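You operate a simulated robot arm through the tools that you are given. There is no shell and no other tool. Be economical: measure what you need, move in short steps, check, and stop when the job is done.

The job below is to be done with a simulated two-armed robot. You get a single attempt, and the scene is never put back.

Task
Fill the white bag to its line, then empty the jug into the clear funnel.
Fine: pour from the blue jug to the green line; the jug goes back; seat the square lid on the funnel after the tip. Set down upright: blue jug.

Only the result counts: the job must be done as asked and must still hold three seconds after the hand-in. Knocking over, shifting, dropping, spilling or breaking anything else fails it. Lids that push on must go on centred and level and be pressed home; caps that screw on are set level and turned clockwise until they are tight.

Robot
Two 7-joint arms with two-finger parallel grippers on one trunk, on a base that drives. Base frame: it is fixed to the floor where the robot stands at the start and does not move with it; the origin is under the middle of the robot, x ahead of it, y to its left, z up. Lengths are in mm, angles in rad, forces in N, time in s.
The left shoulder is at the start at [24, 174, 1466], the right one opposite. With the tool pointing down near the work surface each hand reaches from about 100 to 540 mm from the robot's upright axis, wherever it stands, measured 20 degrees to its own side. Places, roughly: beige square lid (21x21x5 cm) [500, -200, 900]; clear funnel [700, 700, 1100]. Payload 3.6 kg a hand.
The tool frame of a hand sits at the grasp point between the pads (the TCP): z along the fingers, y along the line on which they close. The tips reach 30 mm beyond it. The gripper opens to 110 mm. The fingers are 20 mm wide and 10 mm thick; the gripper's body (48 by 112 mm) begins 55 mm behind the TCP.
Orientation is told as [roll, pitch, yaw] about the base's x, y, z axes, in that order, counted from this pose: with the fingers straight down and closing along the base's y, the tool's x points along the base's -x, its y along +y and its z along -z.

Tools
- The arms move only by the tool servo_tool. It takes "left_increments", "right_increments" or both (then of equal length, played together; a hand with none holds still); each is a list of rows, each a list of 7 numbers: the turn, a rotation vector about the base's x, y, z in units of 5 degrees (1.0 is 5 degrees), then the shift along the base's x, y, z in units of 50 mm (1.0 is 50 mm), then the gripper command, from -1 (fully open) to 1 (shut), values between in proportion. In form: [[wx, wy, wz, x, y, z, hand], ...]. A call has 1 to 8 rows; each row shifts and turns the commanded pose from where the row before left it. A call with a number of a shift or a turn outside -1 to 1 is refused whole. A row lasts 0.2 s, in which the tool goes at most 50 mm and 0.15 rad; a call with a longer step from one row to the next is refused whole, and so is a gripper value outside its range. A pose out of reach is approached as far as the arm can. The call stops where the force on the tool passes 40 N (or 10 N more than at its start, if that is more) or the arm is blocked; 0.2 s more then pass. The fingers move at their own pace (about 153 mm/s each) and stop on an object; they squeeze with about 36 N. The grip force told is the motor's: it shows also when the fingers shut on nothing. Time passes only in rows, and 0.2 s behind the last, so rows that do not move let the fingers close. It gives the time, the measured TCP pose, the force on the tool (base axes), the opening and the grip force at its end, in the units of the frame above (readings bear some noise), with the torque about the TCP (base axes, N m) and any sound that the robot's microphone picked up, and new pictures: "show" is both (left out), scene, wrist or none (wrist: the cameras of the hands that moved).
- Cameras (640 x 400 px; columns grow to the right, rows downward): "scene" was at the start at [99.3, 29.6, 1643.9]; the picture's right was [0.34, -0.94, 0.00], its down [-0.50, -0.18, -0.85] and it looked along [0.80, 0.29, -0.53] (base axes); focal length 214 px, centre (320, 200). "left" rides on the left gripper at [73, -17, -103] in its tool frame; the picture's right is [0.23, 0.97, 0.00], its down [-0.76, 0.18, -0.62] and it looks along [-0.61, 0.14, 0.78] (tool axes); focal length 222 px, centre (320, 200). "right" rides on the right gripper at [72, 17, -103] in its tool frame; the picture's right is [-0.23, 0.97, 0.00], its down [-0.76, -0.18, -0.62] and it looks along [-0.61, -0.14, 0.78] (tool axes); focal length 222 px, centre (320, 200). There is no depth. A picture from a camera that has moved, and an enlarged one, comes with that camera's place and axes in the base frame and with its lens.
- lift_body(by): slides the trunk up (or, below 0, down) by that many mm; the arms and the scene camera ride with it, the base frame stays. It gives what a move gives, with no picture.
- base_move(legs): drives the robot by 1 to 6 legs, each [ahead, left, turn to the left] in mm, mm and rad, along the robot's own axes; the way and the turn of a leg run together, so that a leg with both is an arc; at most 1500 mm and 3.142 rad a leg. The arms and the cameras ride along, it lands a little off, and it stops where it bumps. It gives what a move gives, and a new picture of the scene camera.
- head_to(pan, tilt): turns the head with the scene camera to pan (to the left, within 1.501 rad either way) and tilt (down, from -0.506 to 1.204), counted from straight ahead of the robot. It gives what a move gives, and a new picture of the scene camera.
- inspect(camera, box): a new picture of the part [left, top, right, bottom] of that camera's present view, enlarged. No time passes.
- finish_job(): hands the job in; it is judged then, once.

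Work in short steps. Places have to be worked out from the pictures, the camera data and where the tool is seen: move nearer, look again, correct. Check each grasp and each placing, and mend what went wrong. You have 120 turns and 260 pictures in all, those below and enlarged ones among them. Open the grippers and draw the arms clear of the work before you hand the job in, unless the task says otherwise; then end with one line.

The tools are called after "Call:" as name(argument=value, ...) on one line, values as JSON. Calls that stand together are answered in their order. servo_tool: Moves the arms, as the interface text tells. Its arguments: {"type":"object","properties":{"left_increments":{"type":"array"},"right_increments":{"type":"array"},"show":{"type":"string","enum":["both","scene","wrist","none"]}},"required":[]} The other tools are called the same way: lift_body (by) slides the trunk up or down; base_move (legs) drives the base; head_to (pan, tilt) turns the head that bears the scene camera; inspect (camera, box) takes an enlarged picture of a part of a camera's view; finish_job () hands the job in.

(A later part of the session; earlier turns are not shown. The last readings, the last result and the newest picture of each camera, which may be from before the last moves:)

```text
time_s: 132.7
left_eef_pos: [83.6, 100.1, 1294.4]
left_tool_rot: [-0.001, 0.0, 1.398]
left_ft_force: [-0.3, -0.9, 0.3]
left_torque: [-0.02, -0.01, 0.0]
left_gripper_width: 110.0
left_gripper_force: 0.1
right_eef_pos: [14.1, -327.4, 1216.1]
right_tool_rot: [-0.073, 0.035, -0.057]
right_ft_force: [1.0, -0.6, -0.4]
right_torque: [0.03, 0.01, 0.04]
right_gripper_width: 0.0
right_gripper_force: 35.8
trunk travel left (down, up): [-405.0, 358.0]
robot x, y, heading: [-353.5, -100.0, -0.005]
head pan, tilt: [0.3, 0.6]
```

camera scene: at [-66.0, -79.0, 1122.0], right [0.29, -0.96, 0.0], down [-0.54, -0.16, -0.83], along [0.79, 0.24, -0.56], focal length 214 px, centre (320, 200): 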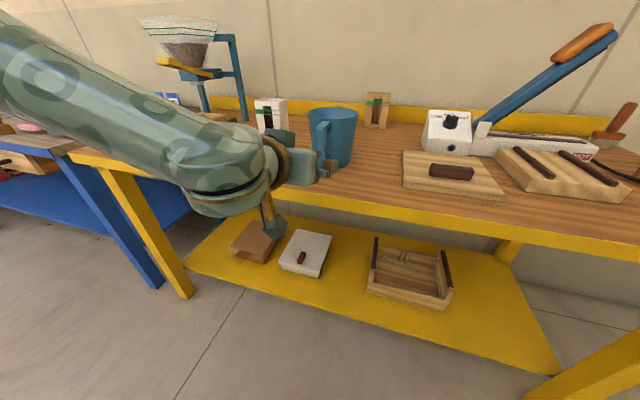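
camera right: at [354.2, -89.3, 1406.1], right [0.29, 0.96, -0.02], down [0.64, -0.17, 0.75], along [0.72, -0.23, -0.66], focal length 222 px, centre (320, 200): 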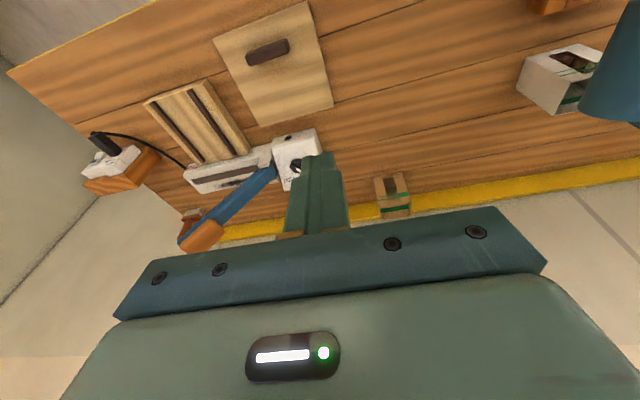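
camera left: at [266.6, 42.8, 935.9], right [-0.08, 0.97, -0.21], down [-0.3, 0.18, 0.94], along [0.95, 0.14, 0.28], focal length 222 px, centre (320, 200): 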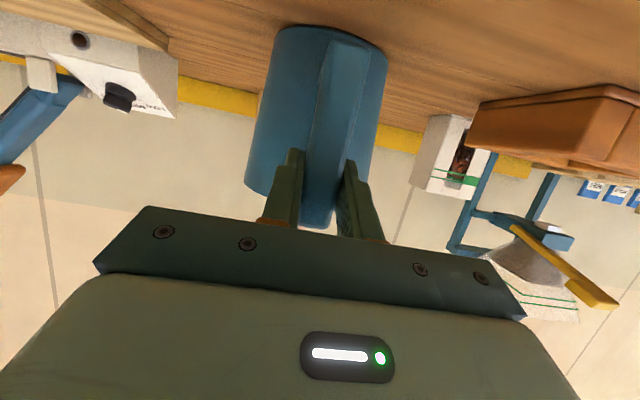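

The tool points down with yaw nearly 90° so the fingers close across the lid's bar. I drive to bring the hand over the lid and look.

Call:
servo_tool(left_increments=[[0, 0, 1, 0, 0, 0, -1], [0, 0, 1, 0, 0, 0, -1]], show="none")

Call:
base_move(legs=[[0, -338, 0], [365, 0, 0]])

Call:
inspect(camera="left", box=[0, 0, 640, 400])

```text
time_s: 133.2
left_eef_pos: [84.3, 100.3, 1295.5]
left_tool_rot: [-0.002, 0.0, 1.572]
left_ft_force: [-0.3, -0.2, -0.2]
left_torque: [0.0, 0.05, -0.01]
left_gripper_width: 110.3
left_gripper_force: 0.1
right_eef_pos: [14.7, -327.7, 1216.3]
right_tool_rot: [-0.071, 0.036, -0.059]
right_ft_force: [-0.2, -0.2, -0.3]
right_torque: [-0.03, 0.03, 0.02]
right_gripper_width: 0.0
right_gripper_force: 36.1
trunk travel left (down, up): [-405.0, 358.0]
robot x, y, heading: [-351.4, -105.0, -0.008]
head pan, tilt: [0.3, 0.6]
```

```text
time_s: 137.4
left_eef_pos: [448.7, -241.8, 1293.6]
left_tool_rot: [-0.001, 0.002, 1.572]
left_ft_force: [0.0, 0.3, 0.1]
left_torque: [0.01, 0.02, -0.03]
left_gripper_width: 110.1
left_gripper_force: 0.0
right_eef_pos: [379.5, -669.3, 1216.9]
right_tool_rot: [-0.071, 0.036, -0.057]
right_ft_force: [0.4, 0.5, -0.2]
right_torque: [-0.01, -0.02, 0.0]
right_gripper_width: 0.2
right_gripper_force: 36.1
trunk travel left (down, up): [-405.0, 358.0]
robot x, y, heading: [11.5, -441.9, -0.008]
head pan, tilt: [0.3, 0.6]
camera scene: at [141.4, -420.1, 1464.4], right [0.29, -0.96, 0.0], down [-0.54, -0.16, -0.82], along [0.79, 0.24, -0.57], focal length 214 px, centre (320, 200)
```

scene: 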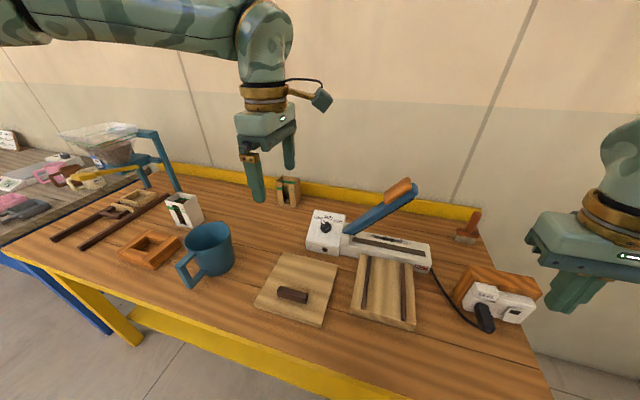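

```text
1.00 times, centred on (320, 200) of left (not enlarged: the box is as wide or as high as the picture)
camera zoom: at [466.1, -314.8, 1398.1], right [-0.97, -0.23, 0.0], down [-0.18, 0.76, 0.62], along [-0.14, 0.61, -0.78], focal length 222 px, centre (320, 200)
```

zoom: 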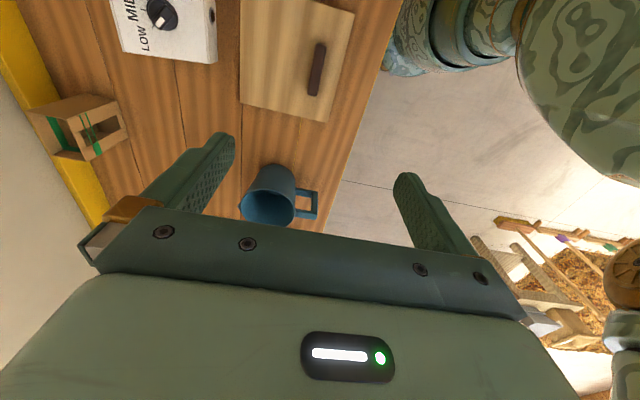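

The lid's bar is at (456, -241), along y, 50 mm nearer than the lid's centre (506, -241). I lower the trunk 270 mm and then check the alignment.

Call:
lift_body(by=-270)

Call:
servo_tool(left_increments=[[0, 0, 0, 0.15, 0.01, 0, -1], [0, 0, 0, 0, 0, -0.6, -1], [0, 0, 0, 0, 0, 0, -1]])

```text
time_s: 140.2
left_eef_pos: [448.1, -242.6, 1023.6]
left_tool_rot: [-0.002, 0.0, 1.57]
left_ft_force: [0.2, 0.6, -0.1]
left_torque: [-0.01, 0.02, -0.01]
left_gripper_width: 110.0
left_gripper_force: 0.0
right_eef_pos: [379.2, -670.1, 947.6]
right_tool_rot: [-0.071, 0.033, -0.059]
right_ft_force: [-0.8, -1.0, -0.2]
right_torque: [-0.02, 0.01, 0.03]
right_gripper_width: 0.0
right_gripper_force: 36.2
trunk travel left (down, up): [-135.0, 628.0]
robot x, y, heading: [13.5, -445.7, -0.01]
head pan, tilt: [0.3, 0.6]
```

```text
time_s: 141.0
left_eef_pos: [454.8, -241.3, 996.0]
left_tool_rot: [-0.003, -0.002, 1.571]
left_ft_force: [-1.0, 0.0, -0.8]
left_torque: [0.01, 0.01, -0.01]
left_gripper_width: 110.2
left_gripper_force: 0.1
right_eef_pos: [378.8, -668.5, 947.3]
right_tool_rot: [-0.072, 0.036, -0.058]
right_ft_force: [-0.5, 1.5, -0.1]
right_torque: [0.0, -0.03, 0.0]
right_gripper_width: 0.1
right_gripper_force: 35.9
trunk travel left (down, up): [-135.0, 628.0]
robot x, y, heading: [13.9, -444.2, -0.012]
head pan, tilt: [0.3, 0.6]
camera scene: at [262.0, -420.9, 1186.2], right [0.29, -0.96, 0.0], down [-0.54, -0.16, -0.82], along [0.79, 0.24, -0.57], focal length 214 px, centre (320, 200)
camera left: at [472.8, -314.3, 1098.7], right [-0.97, -0.23, 0.0], down [-0.18, 0.76, 0.62], along [-0.14, 0.61, -0.78], focal length 222 px, centre (320, 200)
```

scene: 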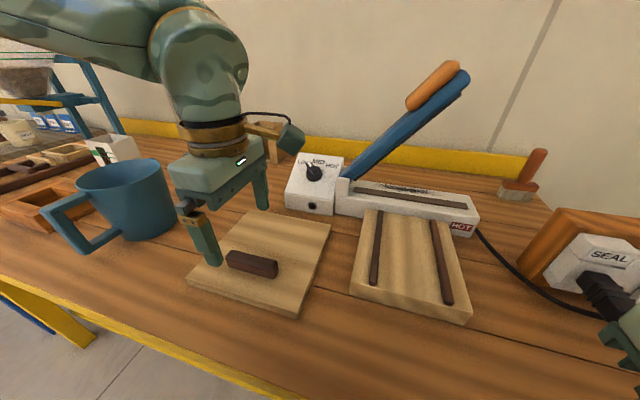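
left: 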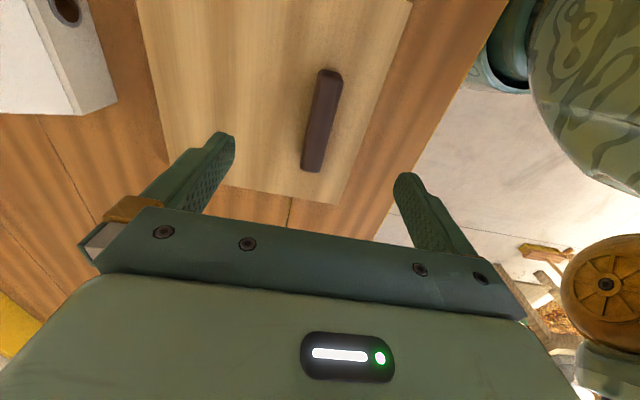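

The bar lies at x≈457, y≈-243, centred between the fingers. I descend, creeping at the end until the tips just meet the plate.

Call:
servo_tool(left_increments=[[0, 0, 0, 0.04, -0.03, -0.6, -1], [0, 0, 0, 0, 0, -0.6, -1], [0, 0, 0, 0, 0, -0.2, -1], [0, 0, 0, 0, 0, -0.1, -1]])

```text
time_s: 142.0
left_eef_pos: [458.4, -242.9, 918.8]
left_tool_rot: [-0.002, -0.001, 1.572]
left_ft_force: [0.1, 0.2, 0.0]
left_torque: [-0.01, 0.0, 0.01]
left_gripper_width: 110.0
left_gripper_force: 0.1
right_eef_pos: [378.6, -670.1, 947.1]
right_tool_rot: [-0.072, 0.036, -0.06]
right_ft_force: [-0.2, -0.2, 0.4]
right_torque: [0.02, -0.01, -0.01]
right_gripper_width: 0.1
right_gripper_force: 35.9
trunk travel left (down, up): [-135.0, 628.0]
robot x, y, heading: [13.9, -443.7, -0.007]
head pan, tilt: [0.3, 0.6]
camera scene: at [262.3, -420.8, 1186.1], right [0.29, -0.96, 0.0], down [-0.54, -0.16, -0.82], along [0.79, 0.24, -0.57], focal length 214 px, centre (320, 200)
camera left: at [474.5, -316.0, 1023.0], right [-0.97, -0.23, 0.0], down [-0.18, 0.76, 0.62], along [-0.14, 0.61, -0.78], focal length 222 px, centre (320, 200)
```

scene: 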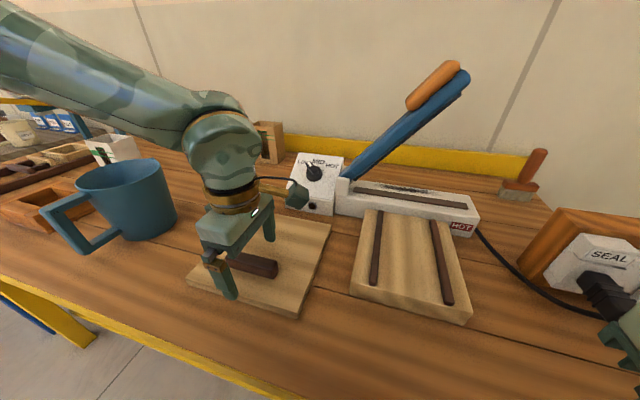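
left: 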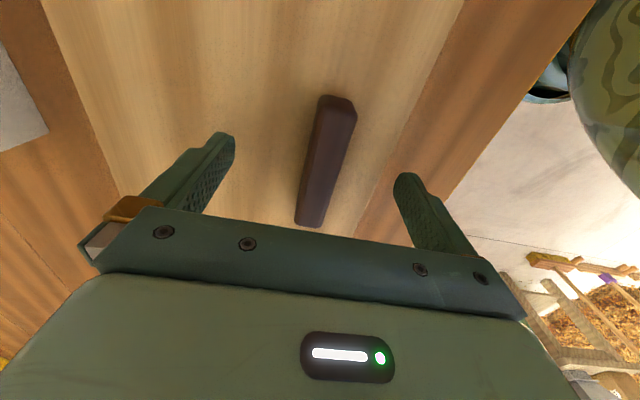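

No contact at tip height 889. I creep down further.

Call:
servo_tool(left_increments=[[0, 0, 0, 0, 0, -0.06, -1], [0, 0, 0, 0, 0, -0.06, -1], [0, 0, 0, 0, 0, -0.06, -1], [0, 0, 0, 0, 0, -0.06, -1]], show="none")

Call:
inspect(camera="scene", box=[170, 190, 330, 330])

```text
time_s: 143.0
left_eef_pos: [458.4, -244.0, 908.0]
left_tool_rot: [-0.004, 0.003, 1.571]
left_ft_force: [1.1, 0.6, 5.9]
left_torque: [0.05, -0.4, 0.03]
left_gripper_width: 109.9
left_gripper_force: 0.1
right_eef_pos: [378.6, -670.7, 946.3]
right_tool_rot: [-0.072, 0.033, -0.057]
right_ft_force: [0.6, 0.0, -1.1]
right_torque: [0.01, 0.01, 0.01]
right_gripper_width: 0.0
right_gripper_force: 35.9
trunk travel left (down, up): [-135.0, 628.0]
robot x, y, heading: [14.4, -443.1, -0.003]
head pan, tilt: [0.3, 0.6]
```

```text
2.86 times, centred on (250, 260) of scene
camera zoom: at [261.7, -420.8, 1186.3], right [0.29, -0.96, 0.0], down [-0.54, -0.16, -0.82], along [0.79, 0.24, -0.57], focal length 613 px, centre (520, 29)
```

zoom: 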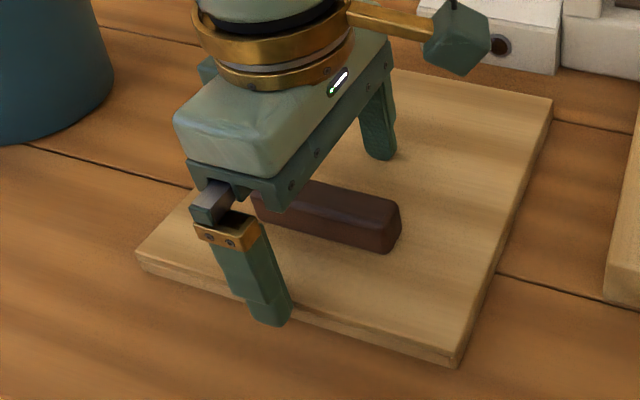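

The tips touch the plate (top z≈878). I rise 3 mm and close on the bar.

Call:
servo_tool(left_increments=[[0, 0, 0, 0, 0, 0.1, -1], [0, 0, 0, 0, 0, 0, 1], [0, 0, 0, 0, 0, 0, 1], [0, 0, 0, 0, 0, 0, 1], [0, 0, 0, 0, 0, 0, 1]], show="none")

Call:
lift_body(by=60)

Call:
inspect(camera="scene", box=[120, 150, 360, 350])

```text
time_s: 144.2
left_eef_pos: [456.7, -241.6, 912.8]
left_tool_rot: [-0.002, -0.001, 1.571]
left_ft_force: [-0.7, 0.0, 0.9]
left_torque: [-0.01, 0.12, 0.01]
left_gripper_width: 21.1
left_gripper_force: 36.0
right_eef_pos: [378.8, -670.2, 947.2]
right_tool_rot: [-0.072, 0.037, -0.058]
right_ft_force: [-0.5, -0.2, 0.3]
right_torque: [-0.01, 0.02, -0.03]
right_gripper_width: 0.0
right_gripper_force: 36.8
trunk travel left (down, up): [-135.0, 628.0]
robot x, y, heading: [16.1, -443.7, -0.004]
head pan, tilt: [0.3, 0.6]
```

```text
time_s: 145.2
left_eef_pos: [459.0, -243.4, 971.3]
left_tool_rot: [0.0, 0.0, 1.57]
left_ft_force: [0.3, 0.0, -1.4]
left_torque: [0.0, 0.1, 0.01]
left_gripper_width: 21.6
left_gripper_force: 36.2
right_eef_pos: [380.3, -669.4, 1004.9]
right_tool_rot: [-0.071, 0.037, -0.058]
right_ft_force: [0.3, 0.0, -0.6]
right_torque: [0.02, 0.01, 0.02]
right_gripper_width: 0.0
right_gripper_force: 36.1
trunk travel left (down, up): [-195.0, 568.0]
robot x, y, heading: [16.3, -444.1, -0.005]
head pan, tilt: [0.3, 0.6]
```

```text
2.00 times, centred on (240, 250) of scene
camera zoom: at [228.7, -420.6, 1249.1], right [0.29, -0.96, 0.0], down [-0.54, -0.16, -0.82], along [0.79, 0.24, -0.57], focal length 429 px, centre (480, 100)
```

zoom: 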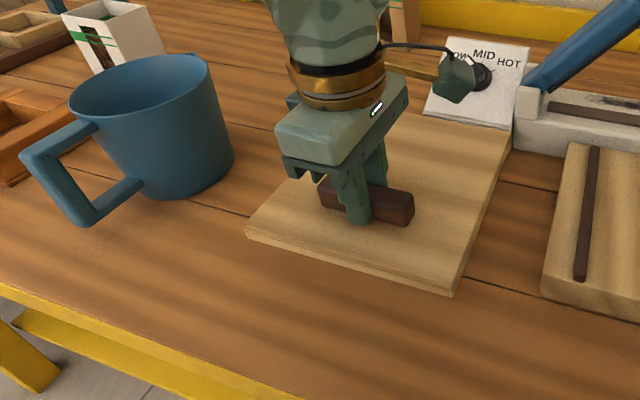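

The lid is held level (bar width 21 mm). I raise the trunk so the lid passes above everything, then drive left to the funnel.

Call:
lift_body(by=400)

Call:
base_move(legs=[[0, 897, 0]])

```text
time_s: 149.0
left_eef_pos: [457.7, -243.2, 1372.6]
left_tool_rot: [-0.002, 0.001, 1.572]
left_ft_force: [-0.1, 0.0, -1.5]
left_torque: [0.0, 0.09, -0.01]
left_gripper_width: 21.1
left_gripper_force: 36.4
right_eef_pos: [378.5, -670.0, 1405.4]
right_tool_rot: [-0.072, 0.035, -0.055]
right_ft_force: [-0.3, -0.2, 0.1]
right_torque: [0.01, -0.04, 0.02]
right_gripper_width: 0.0
right_gripper_force: 36.1
trunk travel left (down, up): [-595.0, 168.0]
robot x, y, heading: [15.2, -448.3, -0.007]
head pan, tilt: [0.3, 0.6]
```

```text
time_s: 153.8
left_eef_pos: [465.5, 665.2, 1371.8]
left_tool_rot: [0.0, -0.001, 1.569]
left_ft_force: [0.4, -0.5, -1.7]
left_torque: [0.01, 0.09, 0.03]
left_gripper_width: 21.6
left_gripper_force: 35.4
right_eef_pos: [384.9, 238.8, 1406.8]
right_tool_rot: [-0.071, 0.036, -0.06]
right_ft_force: [-0.3, 0.0, -0.8]
right_torque: [0.01, 0.0, 0.04]
right_gripper_width: 0.1
right_gripper_force: 36.0
trunk travel left (down, up): [-595.0, 168.0]
robot x, y, heading: [21.1, 464.2, -0.008]
head pan, tilt: [0.3, 0.6]
camera scene: at [118.6, 489.0, 1655.5], right [0.29, -0.96, 0.0], down [-0.54, -0.16, -0.82], along [0.79, 0.24, -0.57], focal length 214 px, centre (320, 200)
```

scene: 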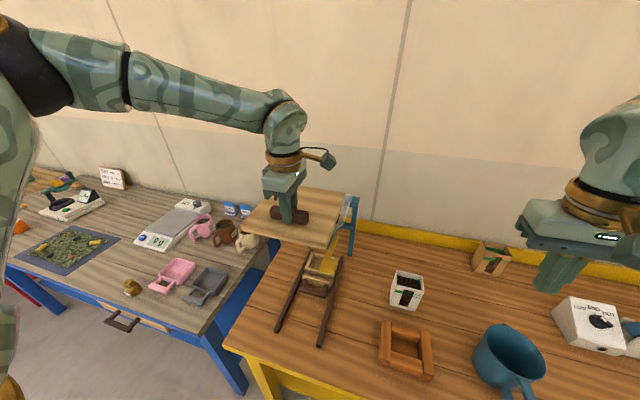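

Before placing, I draw the hand back 150 mm so the camera sees the funnel rim, and measure it closely.

Call:
servo_tool(left_increments=[[0, 0, 0, -0.8, 0, 0, 1], [0, 0, 0, -0.8, 0, 0, 1], [0, 0, 0, -0.8, 0, 0, 1], [0, 0, 0, -0.6, 0, 0, 1]], show="none")

Call:
inspect(camera="scene", box=[270, 170, 390, 290])

Call:
inspect(camera="left", box=[0, 0, 640, 400])

```text
time_s: 154.8
left_eef_pos: [312.6, 665.0, 1374.1]
left_tool_rot: [-0.001, 0.001, 1.571]
left_ft_force: [0.2, 0.0, -0.8]
left_torque: [0.01, 0.08, 0.02]
left_gripper_width: 21.4
left_gripper_force: 36.1
right_eef_pos: [382.3, 238.8, 1407.4]
right_tool_rot: [-0.071, 0.033, -0.059]
right_ft_force: [0.1, 0.1, 0.3]
right_torque: [-0.02, 0.0, -0.02]
right_gripper_width: 0.1
right_gripper_force: 36.0
trunk travel left (down, up): [-595.0, 168.0]
robot x, y, heading: [18.3, 461.1, -0.006]
head pan, tilt: [0.3, 0.6]
```

```text
3.33 times, centred on (330, 230) of scene
camera zoom: at [116.7, 489.0, 1655.6], right [0.29, -0.96, 0.0], down [-0.54, -0.16, -0.83], along [0.79, 0.24, -0.56], focal length 715 px, centre (287, 100)
```

zoom: 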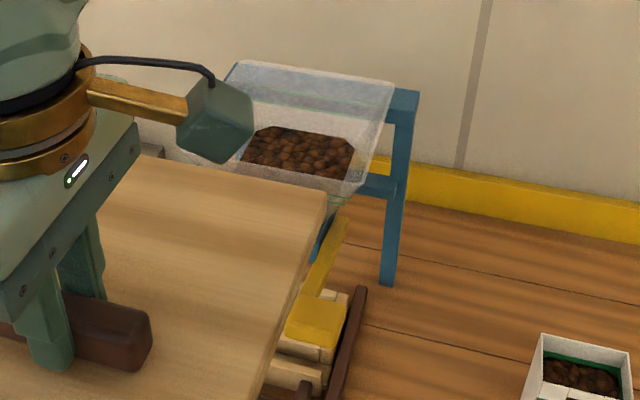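

```text
1.00 times, centred on (320, 200) of left (not enlarged: the box is as wide or as high as the picture)
camera zoom: at [329.7, 592.9, 1477.3], right [-0.97, -0.23, 0.0], down [-0.18, 0.76, 0.62], along [-0.14, 0.61, -0.78], focal length 222 px, centre (320, 200)
```

zoom: 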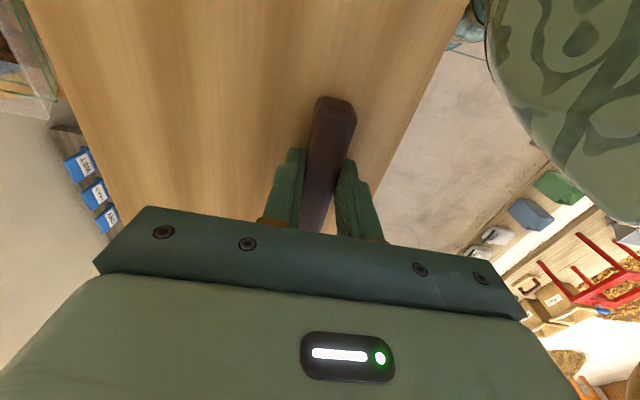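

Estimates of the funnel centre are x≈699, y≈655. I drive ahead 130 mm and move the hand forward above it, at height, to compare the lid with the rim.

Call:
base_move(legs=[[130, 0, 0]])

Call:
servo_tool(left_increments=[[0, 0, 0, 0.8, -0.05, 0, 1], [0, 0, 0, 0.8, -0.05, 0, 1], [0, 0, 0, 0.8, -0.05, 0, 1], [0, 0, 0, 0.8, -0.05, 0, 1], [0, 0, 0, 0.8, 0, -0.3, 1], [0, 0, 0, 0.1, 0, -0.5, 1], [0, 0, 0, 0, 0, 0, 1]])

```text
time_s: 156.1
left_eef_pos: [444.1, 662.9, 1373.5]
left_tool_rot: [0.0, -0.001, 1.57]
left_ft_force: [0.3, 1.0, -1.0]
left_torque: [-0.04, 0.06, -0.02]
left_gripper_width: 21.3
left_gripper_force: 36.2
right_eef_pos: [513.1, 237.6, 1406.8]
right_tool_rot: [-0.073, 0.034, -0.059]
right_ft_force: [-0.4, -0.5, 0.5]
right_torque: [0.02, -0.01, 0.03]
right_gripper_width: 0.1
right_gripper_force: 36.2
trunk travel left (down, up): [-595.0, 168.0]
robot x, y, heading: [147.6, 472.0, -0.005]
head pan, tilt: [0.3, 0.6]
camera scene: at [247.6, 488.2, 1655.6], right [0.29, -0.96, 0.0], down [-0.54, -0.16, -0.83], along [0.79, 0.24, -0.56], focal length 214 px, centre (320, 200)
```

scene: 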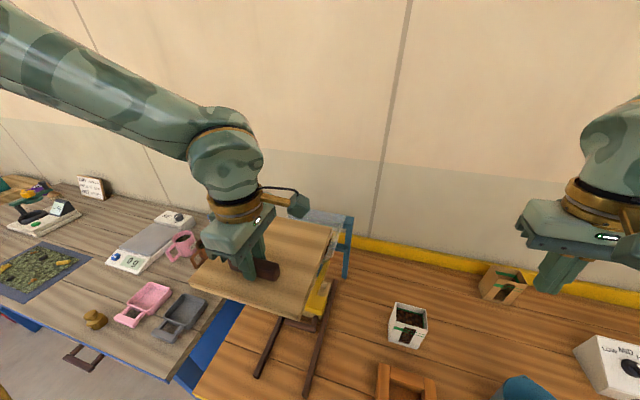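

```text
time_s: 157.7
left_eef_pos: [643.9, 658.6, 1335.4]
left_tool_rot: [-0.001, 0.003, 1.57]
left_ft_force: [1.0, -0.1, -1.6]
left_torque: [-0.02, 0.05, 0.01]
left_gripper_width: 21.2
left_gripper_force: 35.3
left hand out of reach, approached as far as the arm can: row 6
right_eef_pos: [514.6, 237.6, 1406.9]
right_tool_rot: [-0.071, 0.033, -0.06]
right_ft_force: [0.0, -0.7, 0.3]
right_torque: [0.01, 0.01, 0.02]
right_gripper_width: 0.1
right_gripper_force: 36.5
trunk travel left (down, up): [-595.0, 168.0]
robot x, y, heading: [149.6, 464.3, -0.008]
head pan, tilt: [0.3, 0.6]
camera scene: at [248.5, 487.8, 1655.5], right [0.29, -0.96, 0.0], down [-0.54, -0.16, -0.82], along [0.79, 0.24, -0.57], focal length 214 px, centre (320, 200)
camera left: at [660.7, 586.7, 1438.9], right [-0.97, -0.23, 0.0], down [-0.18, 0.76, 0.62], along [-0.14, 0.61, -0.78], focal length 222 px, centre (320, 200)
```

scene: 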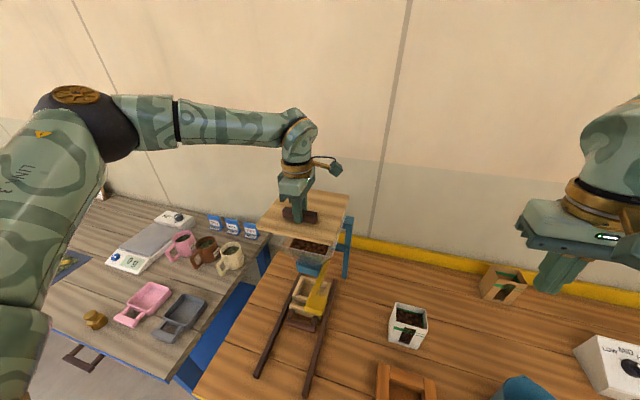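
left: 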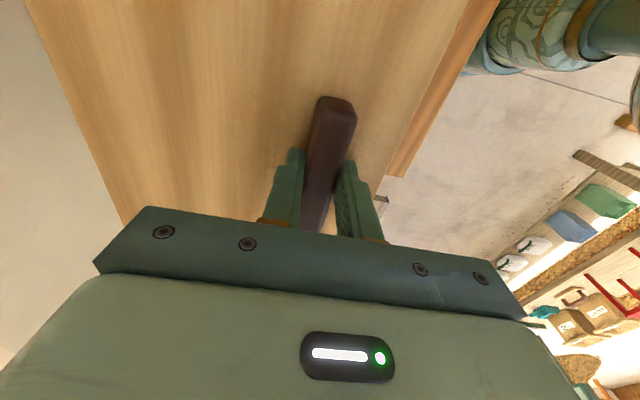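

At the reach edge but over the target. I lower the trunk 45 mm so the lid hovers just above the rim, then compare edges.

Call:
lift_body(by=-45)

Call:
inspect(camera="scene", box=[240, 160, 370, 290])

Call:
inspect(camera="right", box=[0, 0, 640, 400])

```text
time_s: 158.5
left_eef_pos: [642.6, 659.8, 1290.0]
left_tool_rot: [-0.001, -0.001, 1.57]
left_ft_force: [-0.3, -0.5, -1.3]
left_torque: [-0.02, 0.05, -0.02]
left_gripper_width: 21.5
left_gripper_force: 35.8
right_eef_pos: [515.3, 237.3, 1362.0]
right_tool_rot: [-0.071, 0.032, -0.059]
right_ft_force: [-0.7, 0.4, 1.7]
right_torque: [0.02, 0.0, 0.01]
right_gripper_width: 0.1
right_gripper_force: 35.8
trunk travel left (down, up): [-550.0, 213.0]
robot x, y, heading: [149.4, 470.5, -0.007]
head pan, tilt: [0.3, 0.6]
```

```text
3.08 times, centred on (305, 225) of scene
camera zoom: at [251.7, 488.3, 1610.4], right [0.29, -0.96, 0.0], down [-0.54, -0.16, -0.82], along [0.79, 0.24, -0.57], focal length 660 px, centre (366, 123)
```

zoom: 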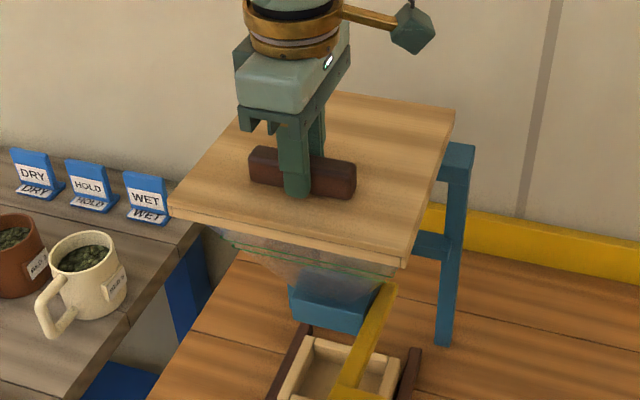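

```text
1.00 times, centred on (320, 200) of right (not enlarged: the box is as wide or as high as the picture)
camera zoom: at [446.7, 266.7, 1466.7], right [0.28, 0.96, -0.08], down [0.77, -0.18, 0.61], along [0.57, -0.23, -0.79], focal length 222 px, centre (320, 200)
```

zoom: 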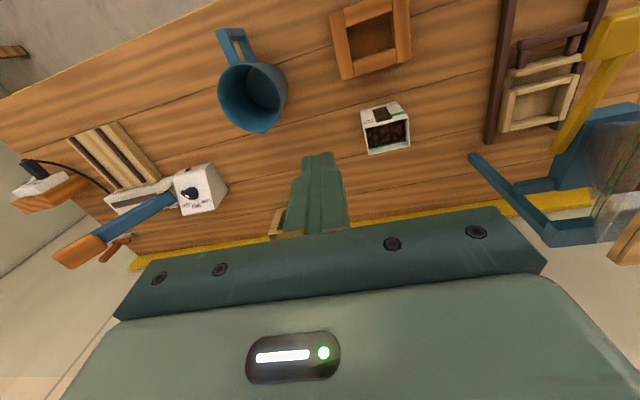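

The scene camera matches my model of the lid. I yaw the right hand so its camera shows lid and rim from the side.

Call:
servo_tool(right_increments=[[0, 0, 1, -0.2, 0, 0, 1], [0, 0, 1, -0.2, 0, 0, 1], [0, 0, 1, -0.2, 0, 0, 1], [0, -1, 1, -0.2, 0, 0, 1], [0, -1, 1, -0.2, 0, 0, 1], [0, -1, 1, 0, 0, 0, 1], [0, -1, 0, 0, 0, 0, 1], [0, -1, 0, 0, 0, 0, 1]], show="wrist")

```text
time_s: 160.3
left_eef_pos: [644.3, 659.9, 1289.2]
left_tool_rot: [-0.001, 0.0, 1.568]
left_ft_force: [-0.1, 0.1, -2.2]
left_torque: [0.0, 0.05, -0.03]
left_gripper_width: 21.3
left_gripper_force: 36.2
right_eef_pos: [472.9, 240.2, 1365.2]
right_tool_rot: [-0.244, -0.367, 0.498]
right_ft_force: [-0.1, 0.3, 0.1]
right_torque: [0.04, 0.0, -0.03]
right_gripper_width: 0.3
right_gripper_force: 36.1
right hand out of reach, approached as far as the arm can: row 8
trunk travel left (down, up): [-550.0, 213.0]
robot x, y, heading: [146.9, 462.7, -0.009]
head pan, tilt: [0.3, 0.6]
camera right: at [362.9, 226.6, 1429.7], right [-0.19, 0.97, -0.14], down [0.43, 0.21, 0.88], along [0.88, 0.11, -0.46], focal length 222 px, centre (320, 200)
```

right: 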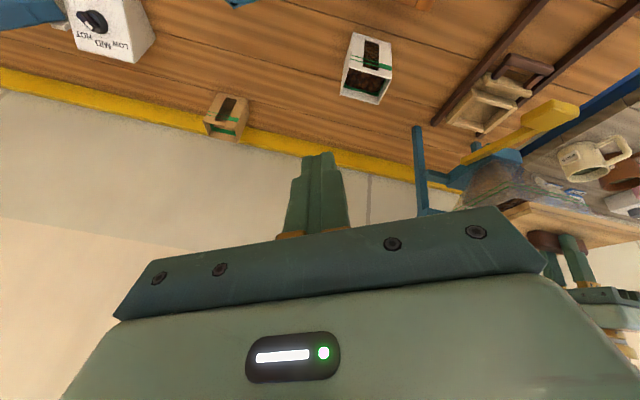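

I enlarge that area.

Call:
inspect(camera="right", box=[480, 130, 640, 270])

```text
2.86 times, centred on (560, 200) of right
camera zoom: at [362.9, 226.6, 1429.7], right [-0.19, 0.97, -0.14], down [0.43, 0.21, 0.88], along [0.88, 0.11, -0.46], focal length 635 px, centre (-366, 200)
```

zoom: 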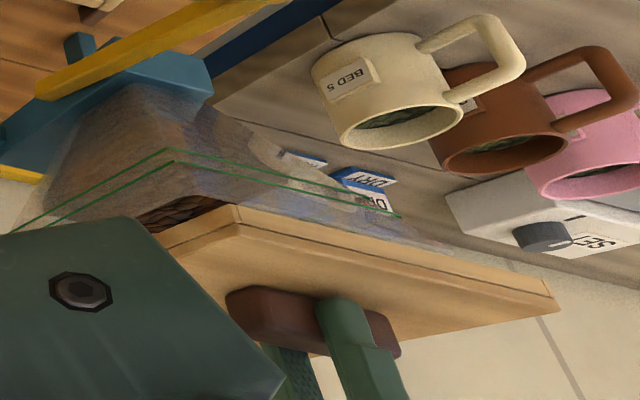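

The rim's corner agrees with (616, 567, 1220), so the lid needs about +5 mm in x and -5 mm in y. I drive 8 mm forward and trim.

Call:
base_move(legs=[[10, 0, 0]])

Call:
servo_tool(left_increments=[[0, 0, 0, 0, -0.08, 0, 1], [0, 0, 0, 0, 0, 0, 1]], show="none")

Call:
inspect(camera="scene", box=[260, 190, 340, 270])

```text
time_s: 161.1
left_eef_pos: [652.6, 660.3, 1291.2]
left_tool_rot: [-0.003, 0.003, 1.569]
left_ft_force: [-1.4, 0.0, -0.3]
left_torque: [0.01, 0.06, -0.01]
left_gripper_width: 21.3
left_gripper_force: 36.0
right_eef_pos: [480.0, 238.4, 1367.4]
right_tool_rot: [-0.243, -0.368, 0.497]
right_ft_force: [-0.2, 0.3, 0.1]
right_torque: [0.02, -0.03, -0.02]
right_gripper_width: 0.0
right_gripper_force: 35.6
trunk travel left (down, up): [-550.0, 213.0]
robot x, y, heading: [159.5, 465.3, -0.007]
head pan, tilt: [0.3, 0.6]
camera scene: at [259.2, 488.1, 1610.5], right [0.29, -0.96, 0.0], down [-0.54, -0.16, -0.83], along [0.79, 0.24, -0.56], focal length 214 px, centre (320, 200)
```

scene: 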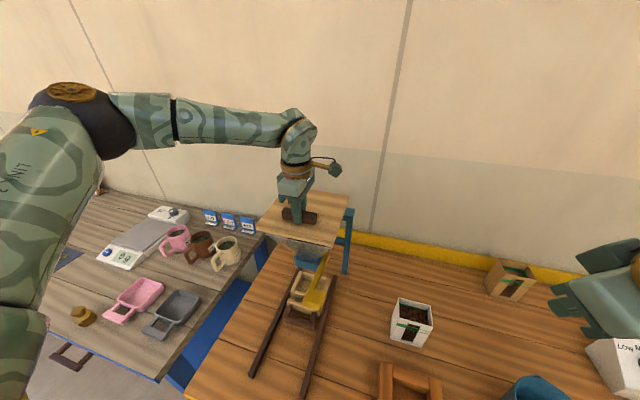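

```text
time_s: 161.7
left_eef_pos: [652.7, 655.8, 1290.7]
left_tool_rot: [-0.002, 0.0, 1.57]
left_ft_force: [-0.4, -0.2, -1.3]
left_torque: [0.0, 0.05, 0.01]
left_gripper_width: 21.3
left_gripper_force: 35.6
right_eef_pos: [482.5, 239.2, 1366.0]
right_tool_rot: [-0.243, -0.366, 0.498]
right_ft_force: [0.6, -0.1, -0.3]
right_torque: [-0.02, -0.02, 0.01]
right_gripper_width: 0.0
right_gripper_force: 35.7
trunk travel left (down, up): [-550.0, 213.0]
robot x, y, heading: [159.1, 461.8, -0.01]
head pan, tilt: [0.3, 0.6]
```

```text
5.00 times, centred on (300, 230) of scene
camera zoom: at [261.5, 488.1, 1610.4], right [0.29, -0.96, 0.0], down [-0.54, -0.16, -0.82], along [0.79, 0.24, -0.57], focal length 1072 px, centre (420, 50)
```

zoom: 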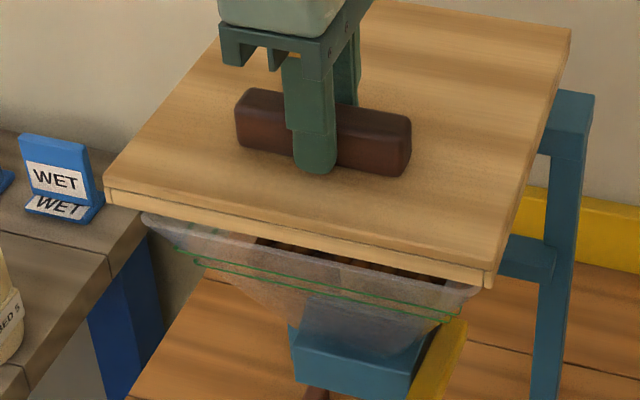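

Width-wise the lid is centred (557–757 against the rim's 567–748). In x the front overhang is 16 mm instead of 9, so I drive 8 mm forward, then lower towards light contact.

Call:
base_move(legs=[[8, 0, 0]])

Call:
servo_tool(left_increments=[[0, 0, 0, 0, 0, -0.2, 1], [0, 0, 0, 0, 0, -0.06, 1], [0, 0, 0, 0, 0, -0.06, 1], [0, 0, 0, 0, 0, 0, 1]], show="none")

Call:
inspect(camera="scene", box=[260, 190, 340, 270])

```text
time_s: 162.4
left_eef_pos: [660.1, 655.7, 1289.9]
left_tool_rot: [-0.004, -0.001, 1.569]
left_ft_force: [-0.6, -0.4, -1.4]
left_torque: [0.0, 0.06, 0.01]
left_gripper_width: 21.4
left_gripper_force: 36.0
right_eef_pos: [489.2, 239.3, 1365.4]
right_tool_rot: [-0.242, -0.367, 0.497]
right_ft_force: [-0.5, -0.9, 0.1]
right_torque: [0.02, -0.03, 0.03]
right_gripper_width: 0.0
right_gripper_force: 36.0
trunk travel left (down, up): [-550.0, 213.0]
robot x, y, heading: [165.6, 463.6, -0.002]
head pan, tilt: [0.3, 0.6]
camera scene: at [267.9, 488.1, 1610.5], right [0.29, -0.96, 0.0], down [-0.54, -0.16, -0.83], along [0.79, 0.24, -0.56], focal length 214 px, centre (320, 200)
```

scene: 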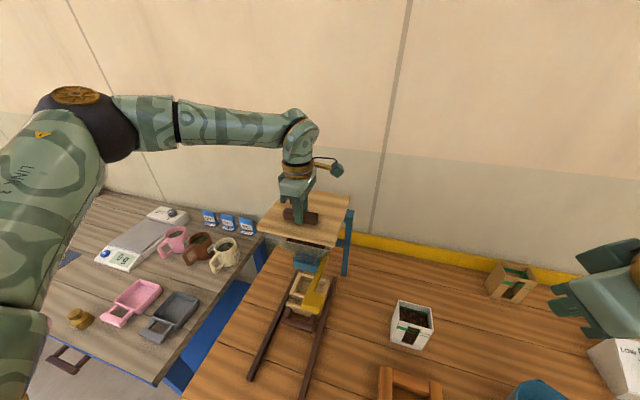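

```text
time_s: 163.4
left_eef_pos: [659.2, 657.5, 1274.2]
left_tool_rot: [-0.001, 0.001, 1.57]
left_ft_force: [-0.7, 0.1, -2.0]
left_torque: [-0.01, 0.08, 0.01]
left_gripper_width: 21.3
left_gripper_force: 36.4
right_eef_pos: [490.9, 239.0, 1365.2]
right_tool_rot: [-0.245, -0.367, 0.499]
right_ft_force: [-0.6, 0.3, -0.3]
right_torque: [0.04, -0.01, 0.0]
right_gripper_width: 0.0
right_gripper_force: 36.2
trunk travel left (down, up): [-550.0, 213.0]
robot x, y, heading: [170.7, 463.4, -0.009]
head pan, tilt: [0.3, 0.6]
```

```text
5.00 times, centred on (300, 230) of scene
camera zoom: at [269.6, 488.1, 1610.3], right [0.29, -0.96, 0.0], down [-0.54, -0.16, -0.82], along [0.79, 0.24, -0.57], focal length 1072 px, centre (420, 50)
```

zoom: 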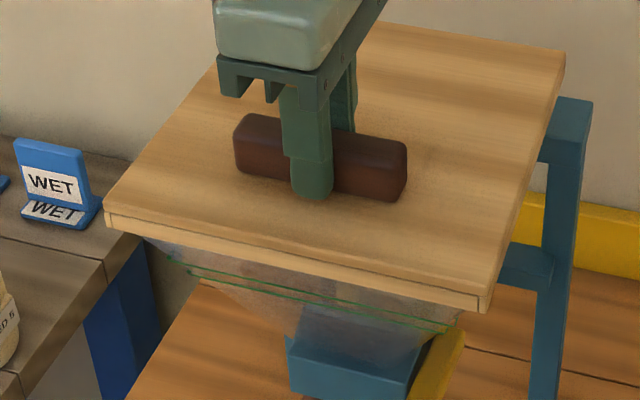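

No contact yet with the lid's underside at z≈1222. I continue lowering in 2.5 mm steps until I feel it.

Call:
servo_tool(left_increments=[[0, 0, 0, 0, 0, -0.05, 1], [0, 0, 0, 0, 0, -0.05, 1], [0, 0, 0, 0, 0, 0, 1]], show="none")

Call:
inspect(camera="scene", box=[260, 190, 340, 270])

```text
time_s: 164.2
left_eef_pos: [659.9, 658.4, 1269.8]
left_tool_rot: [-0.002, 0.001, 1.568]
left_ft_force: [0.5, 0.2, -1.3]
left_torque: [0.0, 0.04, -0.03]
left_gripper_width: 21.5
left_gripper_force: 35.6
left hand out of reach, approached as far as the arm can: row 1
right_eef_pos: [490.9, 238.5, 1366.1]
right_tool_rot: [-0.243, -0.367, 0.498]
right_ft_force: [0.7, 0.3, -0.9]
right_torque: [0.0, 0.03, 0.04]
right_gripper_width: 0.0
right_gripper_force: 35.9
trunk travel left (down, up): [-550.0, 213.0]
robot x, y, heading: [173.4, 464.5, -0.01]
head pan, tilt: [0.3, 0.6]
```

```text
5.00 times, centred on (300, 230) of scene
camera zoom: at [270.1, 488.0, 1610.3], right [0.29, -0.96, 0.0], down [-0.54, -0.16, -0.82], along [0.79, 0.24, -0.57], focal length 1072 px, centre (420, 50)
```

zoom: 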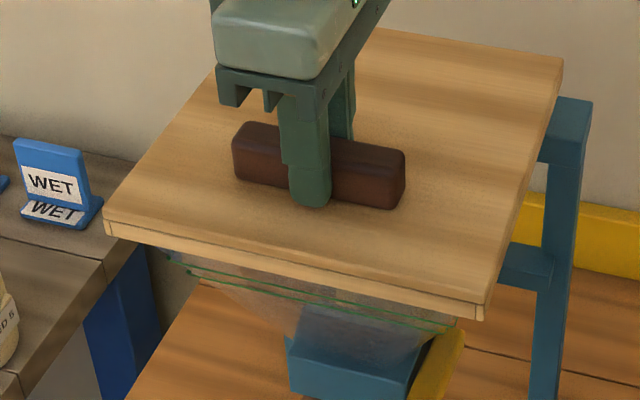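

The arm is at its reach edge; I pull the hand back 18 mm while driving 18 mm forward to gain slack.

Call:
servo_tool(left_increments=[[0, 0, 0, -0.18, -0.04, 0.08, 1], [0, 0, 0, -0.18, 0, 0.08, 1]], show="none")

Call:
base_move(legs=[[19, 0, 0]])

Call:
inspect(camera="scene", box=[260, 190, 340, 270])

```text
time_s: 164.8
left_eef_pos: [641.1, 654.7, 1277.3]
left_tool_rot: [-0.002, 0.0, 1.569]
left_ft_force: [-0.1, 0.1, -0.6]
left_torque: [0.02, 0.12, -0.04]
left_gripper_width: 21.4
left_gripper_force: 35.7
right_eef_pos: [489.9, 238.8, 1365.5]
right_tool_rot: [-0.242, -0.367, 0.498]
right_ft_force: [-0.1, 0.1, -0.7]
right_torque: [-0.01, 0.03, -0.02]
right_gripper_width: 0.0
right_gripper_force: 36.0
trunk travel left (down, up): [-550.0, 213.0]
robot x, y, heading: [167.9, 461.5, -0.009]
head pan, tilt: [0.3, 0.6]
```

```text
time_s: 165.7
left_eef_pos: [653.7, 654.7, 1276.6]
left_tool_rot: [0.002, 0.0, 1.566]
left_ft_force: [0.6, -0.4, -1.5]
left_torque: [-0.03, 0.12, 0.03]
left_gripper_width: 21.3
left_gripper_force: 36.1
right_eef_pos: [503.9, 238.1, 1364.7]
right_tool_rot: [-0.24, -0.365, 0.498]
right_ft_force: [0.4, 0.7, -0.5]
right_torque: [-0.02, 0.02, 0.01]
right_gripper_width: 0.1
right_gripper_force: 36.1
trunk travel left (down, up): [-550.0, 213.0]
robot x, y, heading: [174.9, 463.2, -0.005]
head pan, tilt: [0.3, 0.6]
stopped in leg 1: the robot was blocked; the commanded pose is now the measured one
camera scene: at [283.4, 487.9, 1610.1], right [0.29, -0.96, 0.0], down [-0.54, -0.16, -0.82], along [0.79, 0.24, -0.57], focal length 214 px, centre (320, 200)
```

scene: 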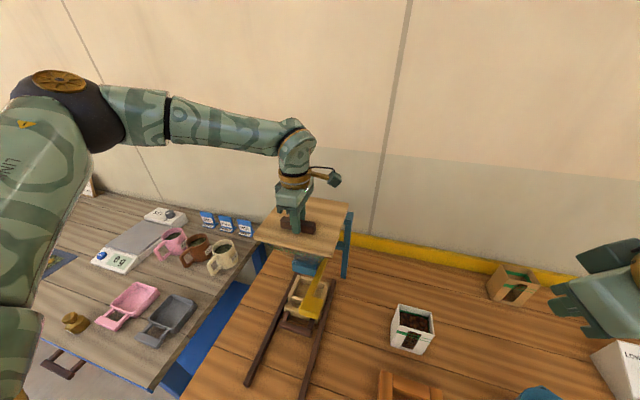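

```text
5.00 times, centred on (300, 230) of scene
camera zoom: at [283.4, 487.9, 1610.1], right [0.29, -0.96, 0.0], down [-0.54, -0.16, -0.82], along [0.79, 0.24, -0.57], focal length 1072 px, centre (420, 50)
```

zoom: 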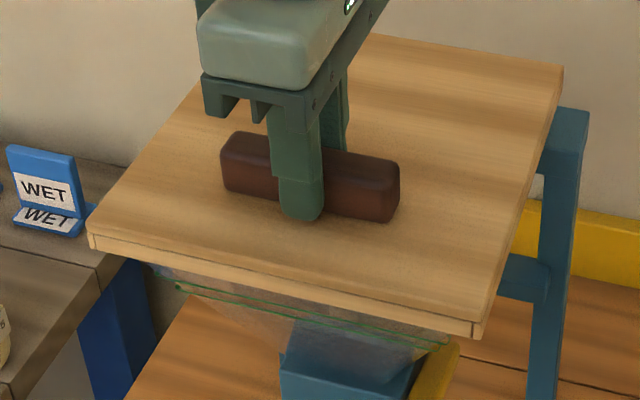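

The base met the table softly; I back off 5 mm, and finish the x alignment with the hand, then lower.

Call:
base_move(legs=[[-5, 0, 0]])

Call:
servo_tool(left_increments=[[0, 0, 0, 0.1, 0.03, 0, 1], [0, 0, 0, 0.1, 0, 0, 1], [0, 0, 0, 0, 0, -0.08, 1], [0, 0, 0, 0, 0, -0.06, 1], [0, 0, 0, 0, 0, -0.06, 1], [0, 0, 0, 0, 0, 0, 1]], show="none")

```text
time_s: 166.4
left_eef_pos: [648.7, 655.5, 1277.0]
left_tool_rot: [0.0, 0.0, 1.569]
left_ft_force: [-0.5, 0.5, -1.2]
left_torque: [-0.02, 0.05, -0.03]
left_gripper_width: 21.4
left_gripper_force: 35.6
right_eef_pos: [498.1, 239.0, 1365.4]
right_tool_rot: [-0.244, -0.365, 0.497]
right_ft_force: [0.3, -0.1, 0.5]
right_torque: [0.0, 0.01, 0.01]
right_gripper_width: 0.0
right_gripper_force: 36.5
trunk travel left (down, up): [-550.0, 213.0]
robot x, y, heading: [175.0, 464.0, -0.007]
head pan, tilt: [0.3, 0.6]
camera scene: at [277.6, 488.0, 1610.1], right [0.29, -0.96, 0.0], down [-0.54, -0.16, -0.82], along [0.79, 0.24, -0.57], focal length 214 px, centre (320, 200)
```

scene: 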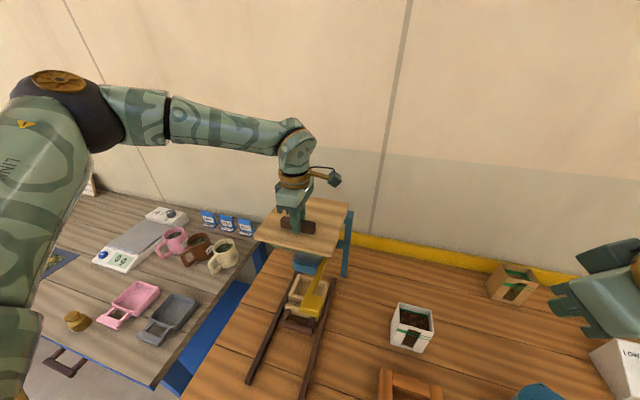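

```text
time_s: 167.8
left_eef_pos: [656.4, 657.4, 1268.0]
left_tool_rot: [-0.003, 0.001, 1.569]
left_ft_force: [0.2, 0.2, -2.0]
left_torque: [0.02, 0.06, 0.0]
left_gripper_width: 21.3
left_gripper_force: 35.5
right_eef_pos: [496.6, 238.3, 1365.4]
right_tool_rot: [-0.241, -0.367, 0.499]
right_ft_force: [0.5, -0.4, 0.5]
right_torque: [0.01, -0.03, -0.02]
right_gripper_width: 0.1
right_gripper_force: 36.0
trunk travel left (down, up): [-550.0, 213.0]
robot x, y, heading: [170.9, 462.2, -0.012]
head pan, tilt: [0.3, 0.6]
```

Still no contact at underside z≈1216. I lower another 8 mm in small steps.

Call:
servo_tool(left_increments=[[0, 0, 0, 0.03, 0, -0.05, 1], [0, 0, 0, 0.03, 0, -0.05, 1], [0, 0, 0, 0, 0, -0.05, 1], [0, 0, 0, 0, 0, 0, 1]], show="none")

Call:
inspect(camera="scene", box=[250, 190, 350, 290])

Call:
inspect(camera="right", box=[480, 130, 640, 270])

```text
time_s: 168.8
left_eef_pos: [659.5, 657.8, 1260.9]
left_tool_rot: [-0.002, 0.001, 1.569]
left_ft_force: [0.6, -0.4, -2.0]
left_torque: [0.02, 0.08, 0.03]
left_gripper_width: 21.4
left_gripper_force: 36.2
right_eef_pos: [497.0, 238.4, 1365.9]
right_tool_rot: [-0.244, -0.369, 0.497]
right_ft_force: [0.2, 0.4, 0.6]
right_torque: [-0.02, 0.01, -0.01]
right_gripper_width: 0.1
right_gripper_force: 36.5
trunk travel left (down, up): [-550.0, 213.0]
robot x, y, heading: [174.2, 462.0, -0.009]
head pan, tilt: [0.3, 0.6]
```

```text
4.00 times, centred on (300, 240) of scene
camera zoom: at [275.8, 488.0, 1610.3], right [0.29, -0.96, 0.0], down [-0.54, -0.16, -0.82], along [0.79, 0.24, -0.57], focal length 858 px, centre (400, 40)
```

zoom: 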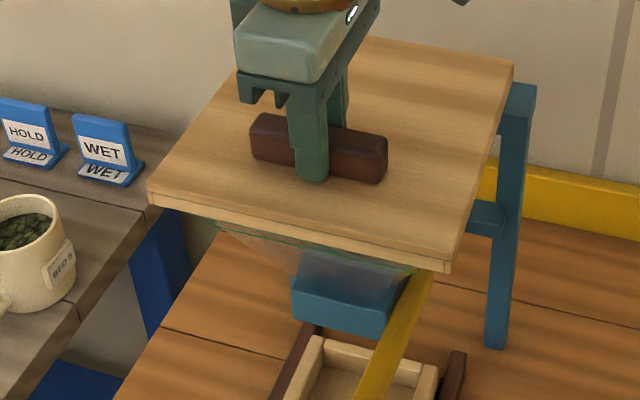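

```text
2.86 times, centred on (560, 200) of right
camera zoom: at [386.4, 226.4, 1430.0], right [-0.19, 0.97, -0.14], down [0.43, 0.21, 0.88], along [0.88, 0.11, -0.46], focal length 635 px, centre (-366, 200)
```

zoom: 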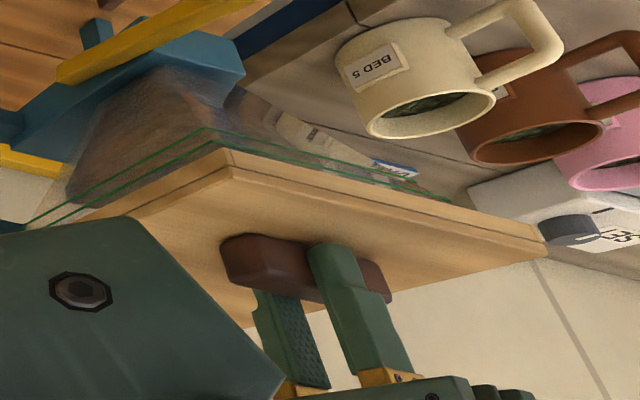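

The lid's skirt now appears to be sliding over the rim freely. I continue down to feel for the seat.

Call:
servo_tool(left_increments=[[0, 0, 0, 0, 0, -0.05, 1], [0, 0, 0, 0, 0, -0.05, 1], [0, 0, 0, 0, 0, -0.05, 1], [0, 0, 0, 0, 0, -0.05, 1], [0, 0, 0, 0, 0, 0, 1]], show="none")

Call:
inspect(camera="scene", box=[250, 190, 350, 290])

```text
time_s: 169.7
left_eef_pos: [660.6, 658.3, 1258.8]
left_tool_rot: [-0.015, 0.006, 1.57]
left_ft_force: [-3.2, -0.7, 11.0]
left_torque: [0.73, 0.75, 0.2]
left_gripper_width: 21.5
left_gripper_force: 36.3
left hand out of reach, approached as far as the arm can: row 4
right_eef_pos: [494.2, 238.7, 1366.6]
right_tool_rot: [-0.243, -0.369, 0.499]
right_ft_force: [0.3, 0.0, -0.1]
right_torque: [0.02, -0.03, 0.0]
right_gripper_width: 0.0
right_gripper_force: 35.9
trunk travel left (down, up): [-550.0, 213.0]
robot x, y, heading: [171.5, 463.0, -0.006]
head pan, tilt: [0.3, 0.6]
stopped in row 4 (left hand): the force on the tool passed its limit at 44 N (the readings are from after the stop); the commanded pose is now the measured one
```

```text
4.00 times, centred on (300, 240) of scene
camera zoom: at [274.0, 487.4, 1610.3], right [0.29, -0.96, 0.0], down [-0.54, -0.16, -0.83], along [0.79, 0.24, -0.56], focal length 858 px, centre (400, 40)
```

zoom: 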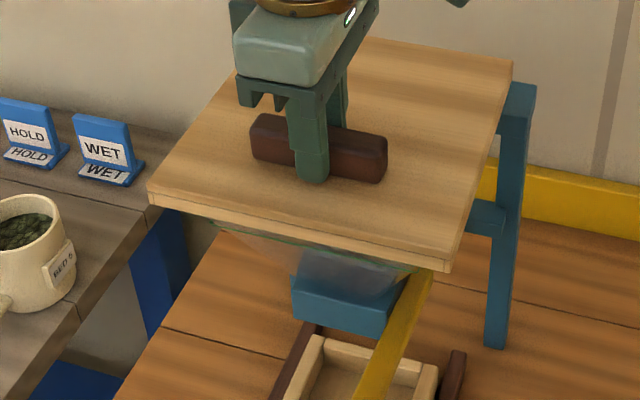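

Contact came at TCP z≈1259 with the reaction at the front-left. I lower the right hand so its camera sees lid and rim edge-on, to judge which way it is off.

Call:
servo_tool(right_increments=[[0, 0, 0, 0, 0, -0.8, 1], [0, 0, 0, 0, 0, -0.8, 1], [0, 0, 0, 0, 0, -0.8, 1], [0, 0, 0, 0, 0, -0.6, 1], [0, 0, 0.6, 0, 0, 0, 1]], show="wrist")

Call:
inspect(camera="right", box=[480, 130, 640, 270])

```text
time_s: 170.9
left_eef_pos: [659.3, 658.3, 1259.4]
left_tool_rot: [-0.018, 0.005, 1.568]
left_ft_force: [-2.0, 0.5, 19.5]
left_torque: [-0.19, 0.55, 0.15]
left_gripper_width: 21.6
left_gripper_force: 35.9
right_eef_pos: [514.8, 240.7, 1221.0]
right_tool_rot: [-0.243, -0.368, 0.55]
right_ft_force: [0.6, -0.1, 0.3]
right_torque: [0.0, 0.01, 0.03]
right_gripper_width: 0.0
right_gripper_force: 36.8
right hand out of reach, approached as far as the arm can: row 1, 2
trunk travel left (down, up): [-550.0, 213.0]
robot x, y, heading: [172.8, 464.3, -0.008]
head pan, tilt: [0.3, 0.6]
camera right: at [405.7, 222.4, 1284.5], right [-0.24, 0.96, -0.14], down [0.42, 0.23, 0.88], along [0.88, 0.15, -0.46], focal length 222 px, centre (320, 200)
```

right: 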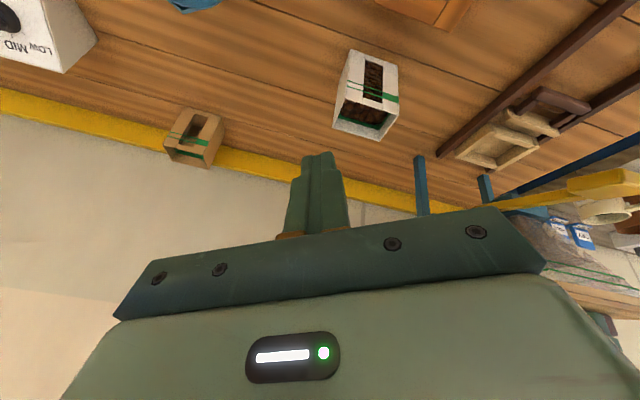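

```text
2.86 times, centred on (560, 200) of right
camera zoom: at [405.7, 222.4, 1284.5], right [-0.24, 0.96, -0.14], down [0.42, 0.23, 0.88], along [0.88, 0.15, -0.46], focal length 635 px, centre (-366, 200)
```

zoom: 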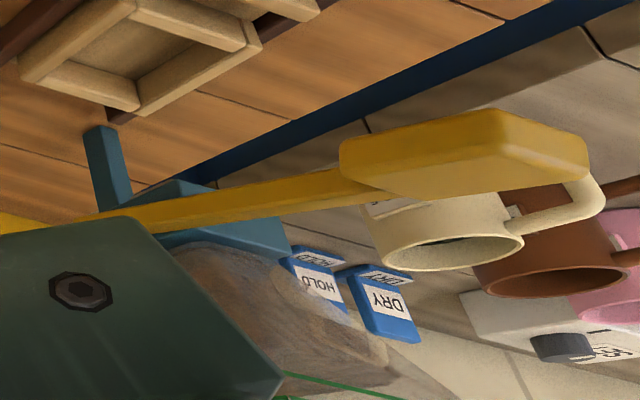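

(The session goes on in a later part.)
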